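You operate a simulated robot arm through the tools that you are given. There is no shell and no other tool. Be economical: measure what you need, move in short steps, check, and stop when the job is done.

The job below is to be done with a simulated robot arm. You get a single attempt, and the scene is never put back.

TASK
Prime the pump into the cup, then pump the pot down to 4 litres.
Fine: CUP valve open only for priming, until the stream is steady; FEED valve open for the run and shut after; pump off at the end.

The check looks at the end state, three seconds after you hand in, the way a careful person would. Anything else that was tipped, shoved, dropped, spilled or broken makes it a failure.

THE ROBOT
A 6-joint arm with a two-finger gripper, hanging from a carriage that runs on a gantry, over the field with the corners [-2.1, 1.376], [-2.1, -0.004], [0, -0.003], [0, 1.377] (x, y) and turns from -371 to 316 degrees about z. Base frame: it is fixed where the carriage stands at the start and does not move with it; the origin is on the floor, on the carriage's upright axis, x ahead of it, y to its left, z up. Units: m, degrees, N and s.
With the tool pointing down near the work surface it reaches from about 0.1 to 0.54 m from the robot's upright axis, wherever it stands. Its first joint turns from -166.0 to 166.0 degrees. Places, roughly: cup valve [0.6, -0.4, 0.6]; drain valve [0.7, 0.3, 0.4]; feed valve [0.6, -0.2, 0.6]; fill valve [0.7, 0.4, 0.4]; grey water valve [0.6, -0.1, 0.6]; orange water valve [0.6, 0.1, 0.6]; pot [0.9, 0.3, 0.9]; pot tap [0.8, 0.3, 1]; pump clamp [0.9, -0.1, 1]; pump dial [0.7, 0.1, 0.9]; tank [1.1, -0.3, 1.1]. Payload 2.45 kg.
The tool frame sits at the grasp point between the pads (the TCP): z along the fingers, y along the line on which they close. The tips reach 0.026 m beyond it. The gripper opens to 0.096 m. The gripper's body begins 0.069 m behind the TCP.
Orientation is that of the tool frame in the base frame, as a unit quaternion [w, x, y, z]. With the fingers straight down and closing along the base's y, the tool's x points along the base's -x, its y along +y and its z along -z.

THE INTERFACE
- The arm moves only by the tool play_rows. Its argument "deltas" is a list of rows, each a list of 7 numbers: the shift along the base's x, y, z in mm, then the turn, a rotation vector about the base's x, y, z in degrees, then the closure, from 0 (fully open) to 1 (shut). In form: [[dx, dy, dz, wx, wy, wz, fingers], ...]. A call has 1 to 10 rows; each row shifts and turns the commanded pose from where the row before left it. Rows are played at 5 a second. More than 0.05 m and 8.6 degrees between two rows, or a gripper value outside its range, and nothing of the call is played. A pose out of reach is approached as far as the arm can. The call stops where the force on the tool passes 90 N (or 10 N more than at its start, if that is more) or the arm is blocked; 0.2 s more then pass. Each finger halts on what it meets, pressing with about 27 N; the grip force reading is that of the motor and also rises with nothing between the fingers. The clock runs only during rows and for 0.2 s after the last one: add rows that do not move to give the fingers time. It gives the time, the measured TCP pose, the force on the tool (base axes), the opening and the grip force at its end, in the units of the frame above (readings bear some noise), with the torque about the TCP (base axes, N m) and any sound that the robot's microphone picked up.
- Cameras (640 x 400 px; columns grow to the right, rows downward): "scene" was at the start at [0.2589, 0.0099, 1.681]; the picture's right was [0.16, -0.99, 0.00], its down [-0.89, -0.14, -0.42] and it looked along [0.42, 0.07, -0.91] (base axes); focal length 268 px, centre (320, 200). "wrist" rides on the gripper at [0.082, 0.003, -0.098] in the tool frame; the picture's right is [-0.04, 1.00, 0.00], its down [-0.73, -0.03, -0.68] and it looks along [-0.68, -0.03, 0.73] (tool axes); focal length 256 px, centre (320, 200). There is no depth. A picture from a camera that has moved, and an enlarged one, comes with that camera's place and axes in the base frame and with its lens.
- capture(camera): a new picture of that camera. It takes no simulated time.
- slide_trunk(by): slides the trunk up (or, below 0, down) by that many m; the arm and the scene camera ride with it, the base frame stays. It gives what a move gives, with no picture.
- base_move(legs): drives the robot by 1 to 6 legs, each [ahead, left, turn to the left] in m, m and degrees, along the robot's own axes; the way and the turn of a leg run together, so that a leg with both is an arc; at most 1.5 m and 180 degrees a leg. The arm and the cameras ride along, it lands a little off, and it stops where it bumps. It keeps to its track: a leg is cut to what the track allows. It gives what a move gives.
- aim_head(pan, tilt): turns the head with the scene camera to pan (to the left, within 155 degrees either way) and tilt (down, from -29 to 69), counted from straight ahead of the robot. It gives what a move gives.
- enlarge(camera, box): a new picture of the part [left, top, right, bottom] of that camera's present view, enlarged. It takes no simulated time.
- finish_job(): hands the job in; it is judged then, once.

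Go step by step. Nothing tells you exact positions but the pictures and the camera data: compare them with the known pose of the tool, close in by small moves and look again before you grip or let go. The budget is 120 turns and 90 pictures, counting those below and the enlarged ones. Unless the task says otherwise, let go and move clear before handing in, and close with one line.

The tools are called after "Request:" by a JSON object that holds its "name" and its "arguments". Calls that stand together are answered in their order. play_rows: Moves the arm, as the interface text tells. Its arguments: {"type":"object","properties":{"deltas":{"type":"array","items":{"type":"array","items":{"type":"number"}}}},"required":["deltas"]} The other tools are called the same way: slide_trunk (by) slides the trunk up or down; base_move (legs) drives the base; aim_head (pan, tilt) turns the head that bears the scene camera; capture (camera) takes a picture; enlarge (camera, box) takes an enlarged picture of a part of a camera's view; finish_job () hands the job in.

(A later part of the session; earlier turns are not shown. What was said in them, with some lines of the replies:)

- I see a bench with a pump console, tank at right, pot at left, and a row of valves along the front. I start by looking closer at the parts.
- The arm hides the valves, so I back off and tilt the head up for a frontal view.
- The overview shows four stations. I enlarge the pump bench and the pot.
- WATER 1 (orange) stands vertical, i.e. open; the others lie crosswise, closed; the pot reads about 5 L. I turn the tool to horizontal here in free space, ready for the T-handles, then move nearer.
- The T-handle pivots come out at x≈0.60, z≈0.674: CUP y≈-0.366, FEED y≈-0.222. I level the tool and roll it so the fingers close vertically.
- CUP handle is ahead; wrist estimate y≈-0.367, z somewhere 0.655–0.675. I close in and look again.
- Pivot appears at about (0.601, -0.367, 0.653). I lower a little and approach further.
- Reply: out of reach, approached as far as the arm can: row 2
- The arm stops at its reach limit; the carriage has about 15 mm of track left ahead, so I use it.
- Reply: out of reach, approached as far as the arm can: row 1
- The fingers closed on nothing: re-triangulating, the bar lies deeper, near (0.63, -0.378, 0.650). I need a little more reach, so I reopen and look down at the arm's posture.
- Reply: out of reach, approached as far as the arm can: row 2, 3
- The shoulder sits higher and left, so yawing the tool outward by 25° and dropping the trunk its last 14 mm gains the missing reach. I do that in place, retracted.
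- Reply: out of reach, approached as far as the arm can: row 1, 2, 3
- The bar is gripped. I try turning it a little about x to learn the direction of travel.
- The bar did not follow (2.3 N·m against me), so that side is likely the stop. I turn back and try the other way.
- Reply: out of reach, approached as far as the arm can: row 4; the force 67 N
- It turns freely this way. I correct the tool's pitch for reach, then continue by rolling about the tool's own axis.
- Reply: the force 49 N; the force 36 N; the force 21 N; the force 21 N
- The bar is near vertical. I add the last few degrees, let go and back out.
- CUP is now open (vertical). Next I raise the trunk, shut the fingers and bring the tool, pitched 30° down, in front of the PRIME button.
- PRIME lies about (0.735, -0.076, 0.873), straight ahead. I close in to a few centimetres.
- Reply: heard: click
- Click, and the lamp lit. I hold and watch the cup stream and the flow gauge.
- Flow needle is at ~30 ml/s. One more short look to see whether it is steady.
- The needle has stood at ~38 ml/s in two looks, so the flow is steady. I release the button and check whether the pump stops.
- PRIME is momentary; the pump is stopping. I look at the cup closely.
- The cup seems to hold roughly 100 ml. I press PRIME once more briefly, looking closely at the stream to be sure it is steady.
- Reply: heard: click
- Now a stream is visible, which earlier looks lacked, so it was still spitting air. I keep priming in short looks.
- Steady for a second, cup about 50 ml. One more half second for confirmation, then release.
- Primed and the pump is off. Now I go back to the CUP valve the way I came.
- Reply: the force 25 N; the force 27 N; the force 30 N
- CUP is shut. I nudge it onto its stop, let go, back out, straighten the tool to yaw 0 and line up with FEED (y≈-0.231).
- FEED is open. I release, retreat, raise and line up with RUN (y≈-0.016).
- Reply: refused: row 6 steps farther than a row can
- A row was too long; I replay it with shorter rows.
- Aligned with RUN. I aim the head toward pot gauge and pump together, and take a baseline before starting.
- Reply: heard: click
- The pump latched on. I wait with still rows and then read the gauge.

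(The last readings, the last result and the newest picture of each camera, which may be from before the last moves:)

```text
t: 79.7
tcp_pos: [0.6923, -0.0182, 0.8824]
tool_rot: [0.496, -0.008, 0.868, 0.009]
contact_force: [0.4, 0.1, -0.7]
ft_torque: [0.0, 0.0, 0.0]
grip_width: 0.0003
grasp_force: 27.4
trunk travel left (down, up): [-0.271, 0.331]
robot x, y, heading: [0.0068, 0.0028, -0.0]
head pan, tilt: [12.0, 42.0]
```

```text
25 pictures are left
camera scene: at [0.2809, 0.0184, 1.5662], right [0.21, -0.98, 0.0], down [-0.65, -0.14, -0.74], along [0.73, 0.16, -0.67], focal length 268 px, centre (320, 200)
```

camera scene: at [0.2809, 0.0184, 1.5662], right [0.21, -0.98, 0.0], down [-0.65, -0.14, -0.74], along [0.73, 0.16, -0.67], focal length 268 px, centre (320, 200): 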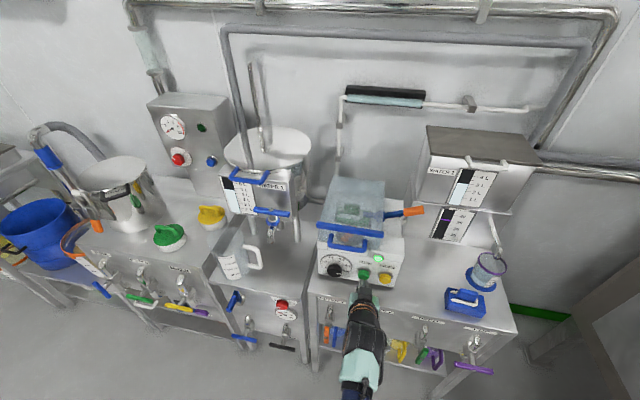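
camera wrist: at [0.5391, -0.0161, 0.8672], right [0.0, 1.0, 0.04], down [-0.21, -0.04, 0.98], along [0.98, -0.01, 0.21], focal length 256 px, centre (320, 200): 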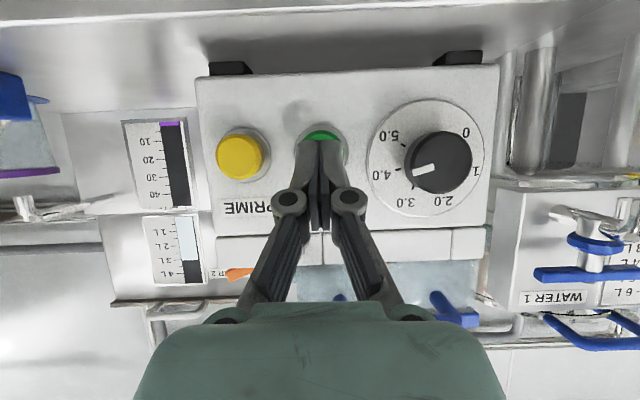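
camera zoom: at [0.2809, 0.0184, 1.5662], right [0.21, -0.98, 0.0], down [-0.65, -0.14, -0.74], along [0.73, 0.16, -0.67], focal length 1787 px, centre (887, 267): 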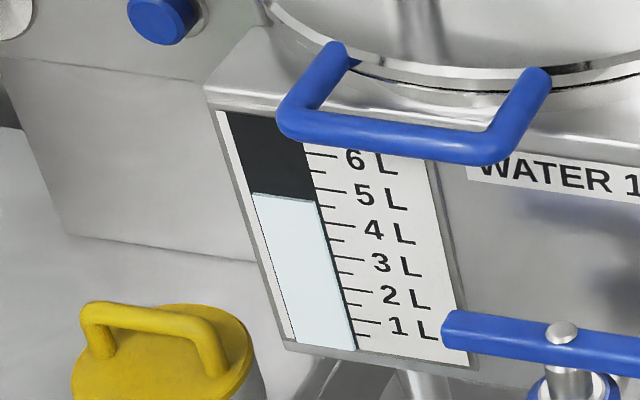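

Level is ~4.65 L and falling ~0.04 L/s. I wait further.

Request:
{"name": "play_rows", "arguments": {"deltas": [[0, 0, 0, 0, 0, 0, 1], [0, 0, 0, 0, 0, 0, 1], [0, 0, 0, 0, 0, 0, 1], [0, 0, 0, 0, 0, 0, 1], [0, 0, 0, 0, 0, 0, 1], [0, 0, 0, 0, 0, 0, 1], [0, 0, 0, 0, 0, 0, 1], [0, 0, 0, 0, 0, 0, 1], [0, 0, 0, 0, 0, 0, 1], [0, 0, 0, 0, 0, 0, 1]]}}

Request:
{"name": "play_rows", "arguments": {"deltas": [[0, 0, 0, 0, 0, 0, 1], [0, 0, 0, 0, 0, 0, 1], [0, 0, 0, 0, 0, 0, 1], [0, 0, 0, 0, 0, 0, 1], [0, 0, 0, 0, 0, 0, 1], [0, 0, 0, 0, 0, 0, 1], [0, 0, 0, 0, 0, 0, 1], [0, 0, 0, 0, 0, 0, 1], [0, 0, 0, 0, 0, 0, 1], [0, 0, 0, 0, 0, 0, 1]]}}

Request:
{"name": "play_rows", "arguments": {"deltas": [[0, 0, 0, 0, 0, 0, 1], [0, 0, 0, 0, 0, 0, 1], [0, 0, 0, 0, 0, 0, 1], [0, 0, 0, 0, 0, 0, 1], [0, 0, 0, 0, 0, 0, 1], [0, 0, 0, 0, 0, 0, 1], [0, 0, 0, 0, 0, 0, 1], [0, 0, 0, 0, 0, 0, 1], [0, 0, 0, 0, 0, 0, 1], [0, 0, 0, 0, 0, 0, 1]]}}

Request:
{"name": "play_rows", "arguments": {"deltas": [[0, 0, 0, 0, 0, 0, 1], [0, 0, 0, 0, 0, 0, 1], [0, 0, 0, 0, 0, 0, 1], [0, 0, 0, 0, 0, 0, 1], [0, 0, 0, 0, 0, 0, 1], [0, 0, 0, 0, 0, 0, 1], [0, 0, 0, 0, 0, 0, 1], [0, 0, 0, 0, 0, 0, 1], [0, 0, 0, 0, 0, 0, 1], [0, 0, 0, 0, 0, 0, 1]]}}

Request:
{"name": "play_rows", "arguments": {"deltas": [[0, 0, 0, 0, 0, 0, 1], [0, 0, 0, 0, 0, 0, 1], [0, 0, 0, 0, 0, 0, 1], [0, 0, 0, 0, 0, 0, 1], [0, 0, 0, 0, 0, 0, 1], [0, 0, 0, 0, 0, 0, 1], [0, 0, 0, 0, 0, 0, 1], [0, 0, 0, 0, 0, 0, 1], [0, 0, 0, 0, 0, 0, 1], [0, 0, 0, 0, 0, 0, 1]]}}

Request:
{"name": "enlarge", "arguments": {"camera": "scene", "box": [222, 170, 252, 215]}}

```text
t: 81.9
tcp_pos: [0.6901, -0.0181, 0.8825]
tool_rot: [0.496, -0.007, 0.868, 0.008]
contact_force: [0.4, 0.2, 0.4]
ft_torque: [0.01, 0.02, 0.02]
grip_width: 0.0001
grasp_force: 26.8
trunk travel left (down, up): [-0.271, 0.331]
robot x, y, heading: [0.0031, 0.0005, -0.0]
head pan, tilt: [12.0, 42.0]
```

```text
t: 84.1
tcp_pos: [0.6909, -0.0177, 0.8838]
tool_rot: [0.497, -0.008, 0.868, 0.009]
contact_force: [-0.4, -0.7, 0.4]
ft_torque: [0.02, 0.0, 0.03]
grip_width: 0.0
grasp_force: 27.2
trunk travel left (down, up): [-0.271, 0.331]
robot x, y, heading: [0.0014, 0.0021, 0.0]
head pan, tilt: [12.0, 42.0]
```

```text
t: 86.3
tcp_pos: [0.6908, -0.0184, 0.8837]
tool_rot: [0.497, -0.008, 0.868, 0.009]
contact_force: [-0.2, 0.0, 0.1]
ft_torque: [0.04, 0.0, 0.02]
grip_width: 0.0003
grasp_force: 27.5
trunk travel left (down, up): [-0.271, 0.331]
robot x, y, heading: [0.0018, -0.0012, -0.2]
head pan, tilt: [12.0, 42.0]
```

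```text
t: 88.5
tcp_pos: [0.6913, -0.0178, 0.8835]
tool_rot: [0.495, -0.008, 0.869, 0.009]
contact_force: [-0.3, 0.4, 0.7]
ft_torque: [-0.01, -0.02, -0.02]
grip_width: 0.0001
grasp_force: 27.3
trunk travel left (down, up): [-0.271, 0.331]
robot x, y, heading: [-0.0016, -0.0018, 0.0]
head pan, tilt: [12.0, 42.0]
```

```text
t: 90.7
tcp_pos: [0.6918, -0.0185, 0.8838]
tool_rot: [0.496, -0.008, 0.868, 0.008]
contact_force: [0.0, 0.9, -0.8]
ft_torque: [-0.01, 0.0, 0.0]
grip_width: 0.0
grasp_force: 27.1
trunk travel left (down, up): [-0.271, 0.331]
robot x, y, heading: [0.0028, -0.0041, 0.2]
head pan, tilt: [12.0, 42.0]
```

```text
8.89 times, centred on (237, 192) of scene
camera zoom: at [0.2809, 0.0184, 1.5662], right [0.21, -0.98, 0.0], down [-0.65, -0.14, -0.74], along [0.73, 0.16, -0.67], focal length 2383 px, centre (1058, 267)
```

zoom: 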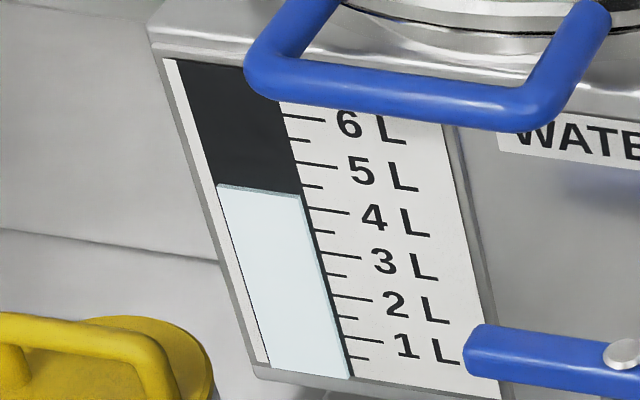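

Level ≈4.29 L. I run about 4.5 s more, then stop short and read the gauge carefully.

Request:
{"name": "play_rows", "arguments": {"deltas": [[0, 0, 0, 0, 0, 0, 1], [0, 0, 0, 0, 0, 0, 1], [0, 0, 0, 0, 0, 0, 1], [0, 0, 0, 0, 0, 0, 1], [0, 0, 0, 0, 0, 0, 1], [0, 0, 0, 0, 0, 0, 1], [0, 0, 0, 0, 0, 0, 1], [0, 0, 0, 0, 0, 0, 1], [0, 0, 0, 0, 0, 0, 1], [0, 0, 0, 0, 0, 0, 1]]}}

Request:
{"name": "play_rows", "arguments": {"deltas": [[0, 0, 0, 0, 0, 0, 1], [0, 0, 0, 0, 0, 0, 1], [0, 0, 0, 0, 0, 0, 1], [0, 0, 0, 0, 0, 0, 1], [0, 0, 0, 0, 0, 0, 1], [0, 0, 0, 0, 0, 0, 1], [8, 0, 0, 0, 0, 0, 1], [7, 0, 0, 0, 0, 0, 1], [-15, 0, 0, 0, 0, 0, 1]]}}

Request:
{"name": "enlarge", "arguments": {"camera": "scene", "box": [220, 160, 400, 290]}}

Request:
{"name": "enlarge", "arguments": {"camera": "scene", "box": [222, 170, 252, 215]}}

```text
t: 92.9
tcp_pos: [0.6897, -0.0167, 0.8828]
tool_rot: [0.496, -0.008, 0.868, 0.009]
contact_force: [0.3, 0.4, 0.0]
ft_torque: [-0.03, -0.01, 0.02]
grip_width: 0.0001
grasp_force: 27.4
trunk travel left (down, up): [-0.271, 0.331]
robot x, y, heading: [-0.0016, -0.0003, 0.2]
head pan, tilt: [12.0, 42.0]
```

```text
t: 94.9
tcp_pos: [0.6902, -0.0154, 0.883]
tool_rot: [0.497, -0.007, 0.868, 0.008]
contact_force: [-0.3, -0.4, 0.2]
ft_torque: [0.0, 0.01, 0.0]
grip_width: 0.0
grasp_force: 26.6
trunk travel left (down, up): [-0.271, 0.331]
robot x, y, heading: [0.0025, 0.0023, 0.1]
head pan, tilt: [12.0, 42.0]
```

```text
3.08 times, centred on (310, 225) of scene
camera zoom: at [0.2808, 0.0185, 1.5662], right [0.21, -0.98, 0.0], down [-0.65, -0.14, -0.74], along [0.73, 0.16, -0.67], focal length 825 px, centre (351, 123)
```

zoom: 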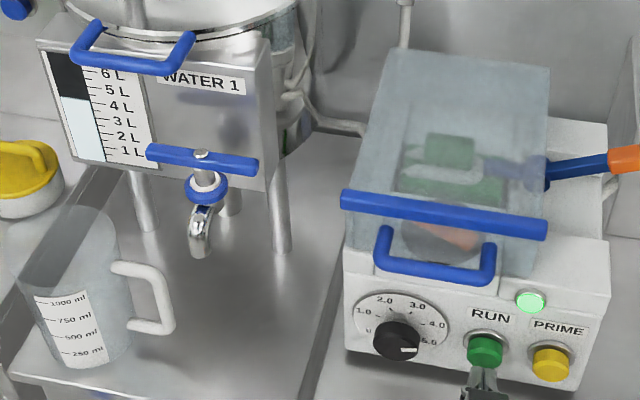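

```text
8.89 times, centred on (237, 192) of scene
camera zoom: at [0.2808, 0.0185, 1.5662], right [0.21, -0.98, 0.0], down [-0.65, -0.14, -0.74], along [0.73, 0.16, -0.67], focal length 2383 px, centre (1058, 267)
```

zoom: 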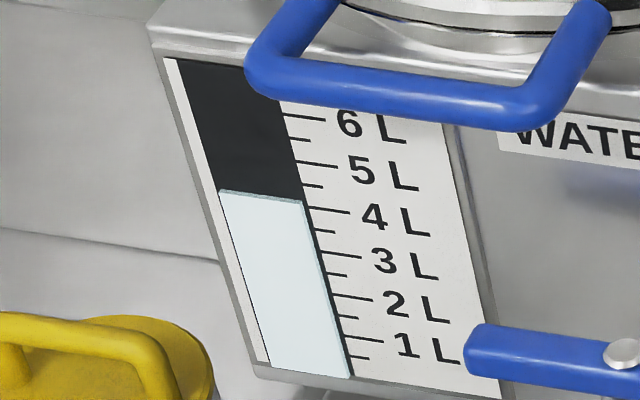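

The press fell just short (no click, lamp still lit). Level ≈4.15 L; I press again, slightly deeper.

Request:
{"name": "play_rows", "arguments": {"deltas": [[15, 0, 0, 0, 0, 0, 1], [3, 0, 0, 0, 0, 0, 1], [-18, 0, 0, 0, 0, 0, 1]]}}

Request:
{"name": "enlarge", "arguments": {"camera": "scene", "box": [220, 160, 400, 290]}}

```text
t: 95.7
tcp_pos: [0.6901, -0.0158, 0.8852]
tool_rot: [0.497, -0.006, 0.868, 0.007]
contact_force: [-0.4, -0.4, 0.1]
ft_torque: [0.0, 0.01, 0.01]
grip_width: 0.0001
grasp_force: 26.8
trunk travel left (down, up): [-0.271, 0.331]
robot x, y, heading: [-0.0036, 0.0001, -0.0]
head pan, tilt: [12.0, 42.0]
heard: click
```

```text
3.08 times, centred on (310, 225) of scene
camera zoom: at [0.2808, 0.0184, 1.5662], right [0.21, -0.98, 0.0], down [-0.65, -0.14, -0.74], along [0.73, 0.16, -0.67], focal length 825 px, centre (351, 123)
```

zoom: 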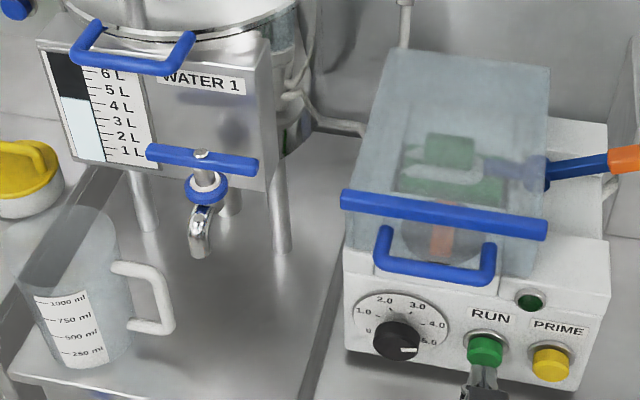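

Pump is off (lamp dark). I read the gauge at high magnification.

Request:
{"name": "enlarge", "arguments": {"camera": "scene", "box": [229, 180, 245, 200]}}

```text
16.00 times, centred on (237, 190) of scene
camera zoom: at [0.2808, 0.0184, 1.5662], right [0.21, -0.98, 0.0], down [-0.65, -0.14, -0.74], along [0.73, 0.16, -0.67], focal length 4290 px, centre (1648, 360)
```

zoom: 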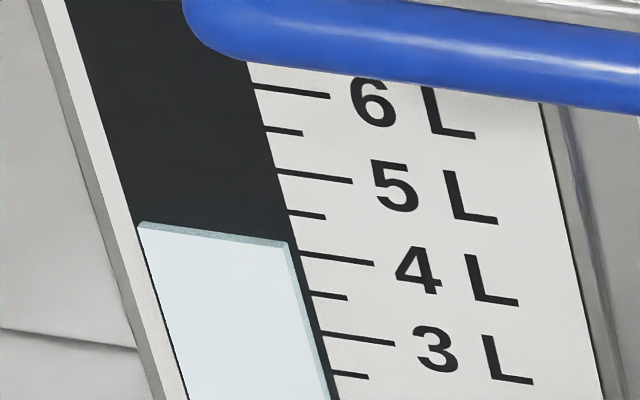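

Reading the tick plane, the level is ≈4.15 L. At ~0.035 L/s that is about 3.7 s more; I pulse RUN on and off accordingly.

Request:
{"name": "play_rows", "arguments": {"deltas": [[15, 0, 0, 0, 0, 0, 1], [3, 0, 0, 0, 0, 0, 1], [-18, 0, 0, 0, 0, 0, 1], [0, 0, 0, 0, 0, 0, 1], [0, 0, 0, 0, 0, 0, 1], [0, 0, 0, 0, 0, 0, 1], [0, 0, 0, 0, 0, 0, 1], [0, 0, 0, 0, 0, 0, 1], [0, 0, 0, 0, 0, 0, 1], [0, 0, 0, 0, 0, 0, 1]]}}

Request:
{"name": "play_rows", "arguments": {"deltas": [[0, 0, 0, 0, 0, 0, 1], [0, 0, 0, 0, 0, 0, 1], [0, 0, 0, 0, 0, 0, 1], [0, 0, 0, 0, 0, 0, 1], [0, 0, 0, 0, 0, 0, 1], [0, 0, 0, 0, 0, 0, 1], [0, 0, 0, 0, 0, 0, 1], [15, 0, 0, 0, 0, 0, 1], [3, 0, 0, 0, 0, 0, 1], [-18, 0, 0, 0, 0, 0, 1]]}}

Request:
{"name": "enlarge", "arguments": {"camera": "scene", "box": [229, 180, 245, 200]}}

Request:
{"name": "enlarge", "arguments": {"camera": "scene", "box": [310, 160, 510, 310]}}

```text
t: 97.9
tcp_pos: [0.6921, -0.0157, 0.8844]
tool_rot: [0.496, -0.007, 0.868, 0.008]
contact_force: [-0.4, -0.8, -0.4]
ft_torque: [-0.02, 0.03, -0.01]
grip_width: 0.0
grasp_force: 27.5
trunk travel left (down, up): [-0.271, 0.331]
robot x, y, heading: [0.0014, 0.0002, 0.5]
head pan, tilt: [12.0, 42.0]
heard: click
```

```text
t: 100.1
tcp_pos: [0.6917, -0.0158, 0.8847]
tool_rot: [0.497, -0.007, 0.868, 0.008]
contact_force: [-0.1, -0.3, 0.1]
ft_torque: [0.03, 0.0, -0.01]
grip_width: 0.0002
grasp_force: 26.8
trunk travel left (down, up): [-0.271, 0.331]
robot x, y, heading: [0.0007, -0.0015, 0.2]
head pan, tilt: [12.0, 42.0]
heard: click
```

```text
16.00 times, centred on (237, 190) of scene
camera zoom: at [0.2808, 0.0184, 1.5662], right [0.21, -0.98, 0.0], down [-0.65, -0.14, -0.74], along [0.73, 0.16, -0.67], focal length 4290 px, centre (1648, 360)
```

zoom: 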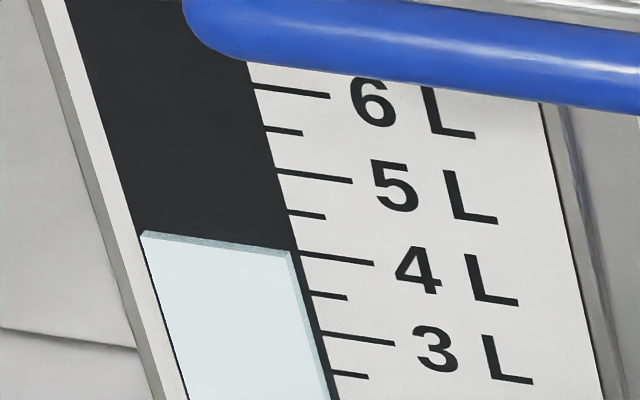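

```text
2.67 times, centred on (410, 235) of scene
camera zoom: at [0.2808, 0.0184, 1.5662], right [0.21, -0.98, 0.0], down [-0.65, -0.14, -0.74], along [0.73, 0.16, -0.67], focal length 715 px, centre (80, 107)
```

zoom: 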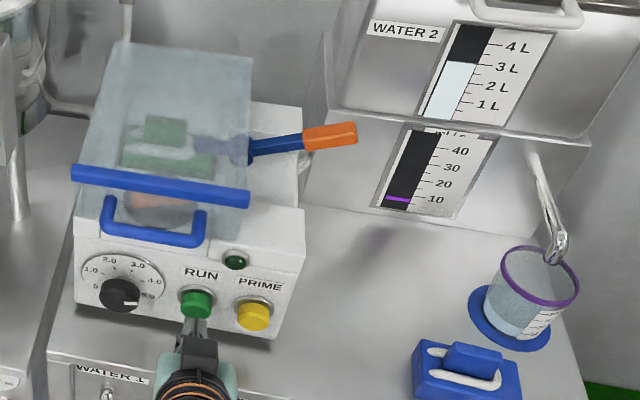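

Level ≈4.0 L (4.04 by the rear edge, 3.96 by the front), lamp dark, pump off. Now I go back to shut FEED.

Request:
{"name": "play_rows", "arguments": {"deltas": [[-40, 0, 2, 0, 0, 0, 1], [-45, 0, 2, 0, 0, 0, 1], [-45, 0, 2, 0, 0, 0, 1], [-38, -28, 8, 0, -7.5, 0, 1], [0, -38, 8, 0, -7.5, 0, 0.8], [0, -38, 8, 0, -7.5, 0, 0.6], [0, -38, 6, 0, -7.5, 0, 0.4], [0, -36, 0, 0, 0, 0, 0.2], [0, -34, 0, 0, 0, 0, 0]]}}

Request:
{"name": "slide_trunk", "arguments": {"by": -0.27}}

Request:
{"name": "capture", "arguments": {"camera": "wrist"}}

```text
t: 102.1
tcp_pos: [0.5261, -0.2291, 0.9206]
tool_rot: [0.704, -0.01, 0.71, 0.006]
contact_force: [0.5, -1.1, -0.2]
ft_torque: [0.0, 0.02, 0.0]
grip_width: 0.096
grasp_force: 0.1
trunk travel left (down, up): [-0.271, 0.331]
robot x, y, heading: [-0.0007, 0.0015, -0.2]
head pan, tilt: [12.0, 42.0]
```

```text
t: 104.9
tcp_pos: [0.5252, -0.2275, 0.6516]
tool_rot: [0.705, -0.01, 0.71, 0.007]
contact_force: [-0.2, 0.3, -0.1]
ft_torque: [-0.02, 0.01, -0.01]
grip_width: 0.0962
grasp_force: 0.1
trunk travel left (down, up): [-0.001, 0.601]
robot x, y, heading: [0.0016, -0.0008, 0.0]
head pan, tilt: [12.0, 42.0]
```

```text
17 pictures are left
camera wrist: at [0.4275, -0.2278, 0.569], right [-0.02, 1.0, 0.04], down [-0.67, -0.04, 0.74], along [0.74, -0.01, 0.67], focal length 256 px, centre (320, 200)
```

wrist: 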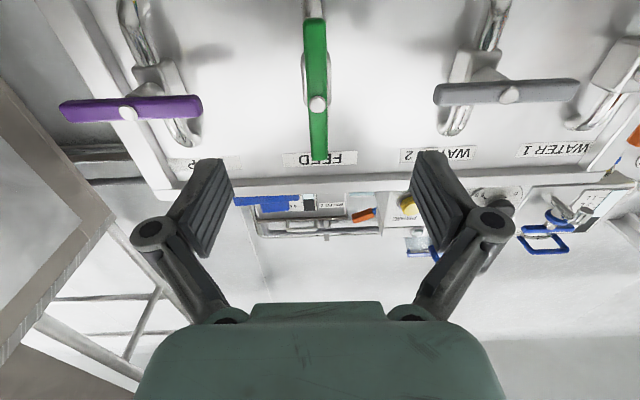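

Request:
{"name": "play_rows", "arguments": {"deltas": [[37, 0, -1, 0, 0, 0, 0], [37, 0, 0, 0, 0, 0, 0.1], [36, 0, 0, 0, 0, 0, 0.3], [0, 0, 0, 0, 0, 0, 0.7], [0, 0, 0, 0, 0, 0, 1], [0, 0, 0, 0, 0, 0, 1], [0, 0, 0, 8, 0, 0, 1], [0, 0, 0, 8, 0, 0, 1]]}}

Request:
{"name": "play_rows", "arguments": {"deltas": [[0, 0, 0, 8, 0, 0, 1], [0, 0, 0, 8, 0, 0, 1], [0, 0, 0, 8, 0, 0, 1], [0, 0, 0, 8, 0, 0, 1], [0, 0, 0, 8, 0, 0, 1]]}}

Request:
{"name": "play_rows", "arguments": {"deltas": [[0, 0, 0, 8, 0, 0, 1], [0, 0, 0, 8, 0, 0, 1], [0, 0, 0, 8, 0, 0, 1], [0, 0, 0, 8, 0, 0, 1], [0, 0, 0, 4, 0, 0, 1]]}}

Request:
{"name": "capture", "arguments": {"camera": "wrist"}}

```text
t: 106.7
tcp_pos: [0.6341, -0.2274, 0.6474]
tool_rot: [0.698, 0.089, 0.703, 0.106]
contact_force: [-1.7, 3.7, -8.2]
ft_torque: [-0.05, -0.01, -0.02]
grip_width: 0.0195
grasp_force: 44.6
trunk travel left (down, up): [-0.001, 0.601]
robot x, y, heading: [0.0031, -0.0037, 0.1]
head pan, tilt: [12.0, 42.0]
```

```text
t: 107.9
tcp_pos: [0.6345, -0.2249, 0.649]
tool_rot: [0.625, 0.323, 0.624, 0.341]
contact_force: [4.4, 5.0, -19.2]
ft_torque: [0.01, 0.91, 0.89]
grip_width: 0.0194
grasp_force: 45.0
trunk travel left (down, up): [-0.001, 0.601]
robot x, y, heading: [0.0009, 0.0001, 0.3]
head pan, tilt: [12.0, 42.0]
```

```text
t: 109.1
tcp_pos: [0.6344, -0.225, 0.6491]
tool_rot: [0.495, 0.501, 0.487, 0.516]
contact_force: [-9.9, 13.4, 1.0]
ft_torque: [-0.22, -0.06, 0.1]
grip_width: 0.0194
grasp_force: 44.5
trunk travel left (down, up): [-0.001, 0.601]
robot x, y, heading: [0.0077, 0.0006, 0.3]
head pan, tilt: [12.0, 42.0]
```

```text
16 pictures are left
camera wrist: at [0.5363, -0.1447, 0.6524], right [-0.02, -0.07, 1.0], down [-0.67, -0.74, -0.07], along [0.74, -0.67, -0.03], focal length 256 px, centre (320, 200)
```

wrist: 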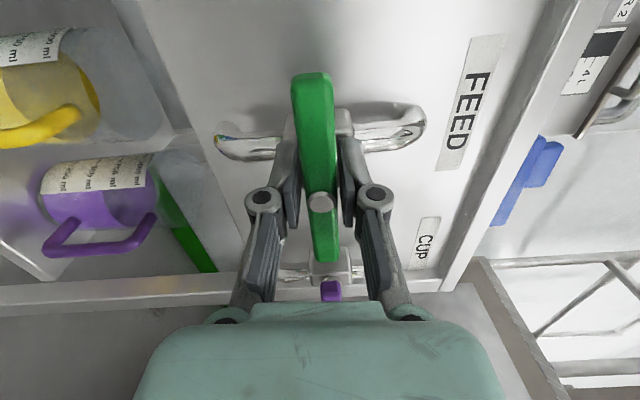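

FEED is shut. I release, back away and do a final look.

Request:
{"name": "play_rows", "arguments": {"deltas": [[0, 0, 0, 0, 0, 0, 0.5], [0, 0, 0, 0, 0, 0, 0.1], [0, 0, 0, 0, 0, 0, 0], [-40, 0, 0, 0, 0, 0, 0], [-45, 0, 0, 0, 0, 0, 0], [-45, 0, 0, 0, 0, 0, 0], [-45, 0, 0, 0, 0, 0, 0]]}}

Request:
{"name": "base_move", "arguments": {"legs": [[-0.35, 0, 0]]}}

Request:
{"name": "aim_head", "arguments": {"pan": 0, "tilt": 20}}

Request:
{"name": "capture", "arguments": {"camera": "scene"}}

Request:
{"name": "enlarge", "arguments": {"camera": "scene", "box": [270, 170, 470, 340]}}

Request:
{"name": "enlarge", "arguments": {"camera": "scene", "box": [180, 150, 270, 230]}}

```text
t: 110.7
tcp_pos: [0.4576, -0.2277, 0.6515]
tool_rot: [0.495, 0.5, 0.489, 0.515]
contact_force: [-0.1, 0.0, -0.7]
ft_torque: [0.01, 0.0, -0.03]
grip_width: 0.096
grasp_force: 0.1
trunk travel left (down, up): [-0.001, 0.601]
robot x, y, heading: [0.0011, 0.0001, -0.1]
head pan, tilt: [12.0, 42.0]
```

```text
t: 112.9
tcp_pos: [0.1138, -0.229, 0.6515]
tool_rot: [0.497, 0.5, 0.488, 0.515]
contact_force: [-0.5, 0.6, 0.1]
ft_torque: [-0.02, -0.02, 0.0]
grip_width: 0.0961
grasp_force: 0.0
trunk travel left (down, up): [-0.001, 0.601]
robot x, y, heading: [-0.3443, -0.0003, -0.3]
head pan, tilt: [12.0, 42.0]
```

```text
t: 113.8
tcp_pos: [0.1166, -0.2293, 0.6524]
tool_rot: [0.497, 0.5, 0.488, 0.514]
contact_force: [-0.6, 0.3, -0.5]
ft_torque: [0.01, 0.0, -0.01]
grip_width: 0.096
grasp_force: 0.0
trunk travel left (down, up): [-0.001, 0.601]
robot x, y, heading: [-0.3426, -0.0016, -0.3]
head pan, tilt: [0.0, 20.0]
```

```text
15 pictures are left
camera scene: at [-0.0501, 0.0001, 1.3305], right [0.0, -1.0, 0.0], down [-0.34, 0.0, -0.94], along [0.94, 0.0, -0.34], focal length 268 px, centre (320, 200)
```

scene: 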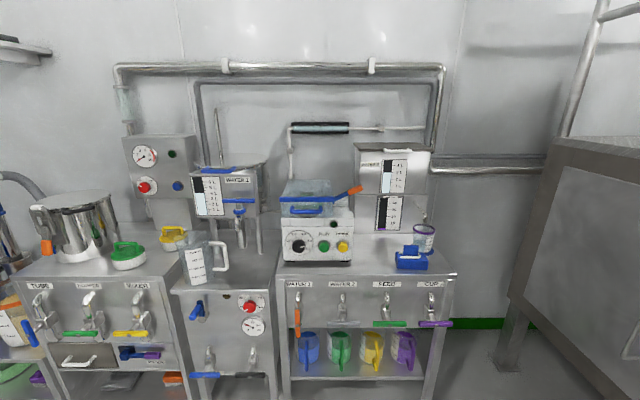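

```text
2.35 times, centred on (370, 255) of scene
camera zoom: at [-0.0501, 0.0001, 1.3305], right [0.0, -1.0, 0.0], down [-0.34, 0.0, -0.94], along [0.94, 0.0, -0.34], focal length 631 px, centre (202, 71)
```

zoom: 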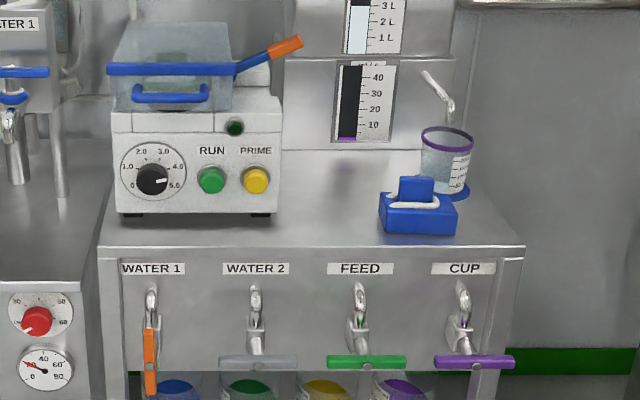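

```text
5.00 times, centred on (225, 190) of scene
camera zoom: at [-0.0501, 0.0001, 1.3305], right [0.0, -1.0, 0.0], down [-0.34, 0.0, -0.94], along [0.94, 0.0, -0.34], focal length 1340 px, centre (795, 250)
```

zoom: 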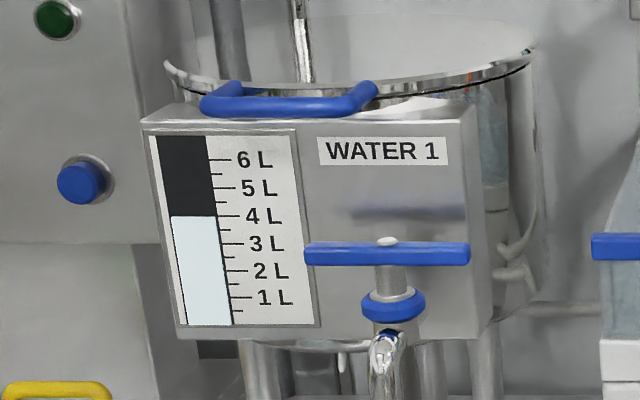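

The pot's gauge now reads 4 L almost head-on. FEED and CUP are both crosswise (shut), the lamp is dark, and the flow gauge reads zero. Nothing else has moved, so I hand in.

Request:
{"name": "finish_job", "arguments": {}}

```text
The job is handed in.
```

The pump was primed into the cup until the stream was steady and the pot was pumped down to about 4 L; the CUP and FEED valves are shut and the pump is off.
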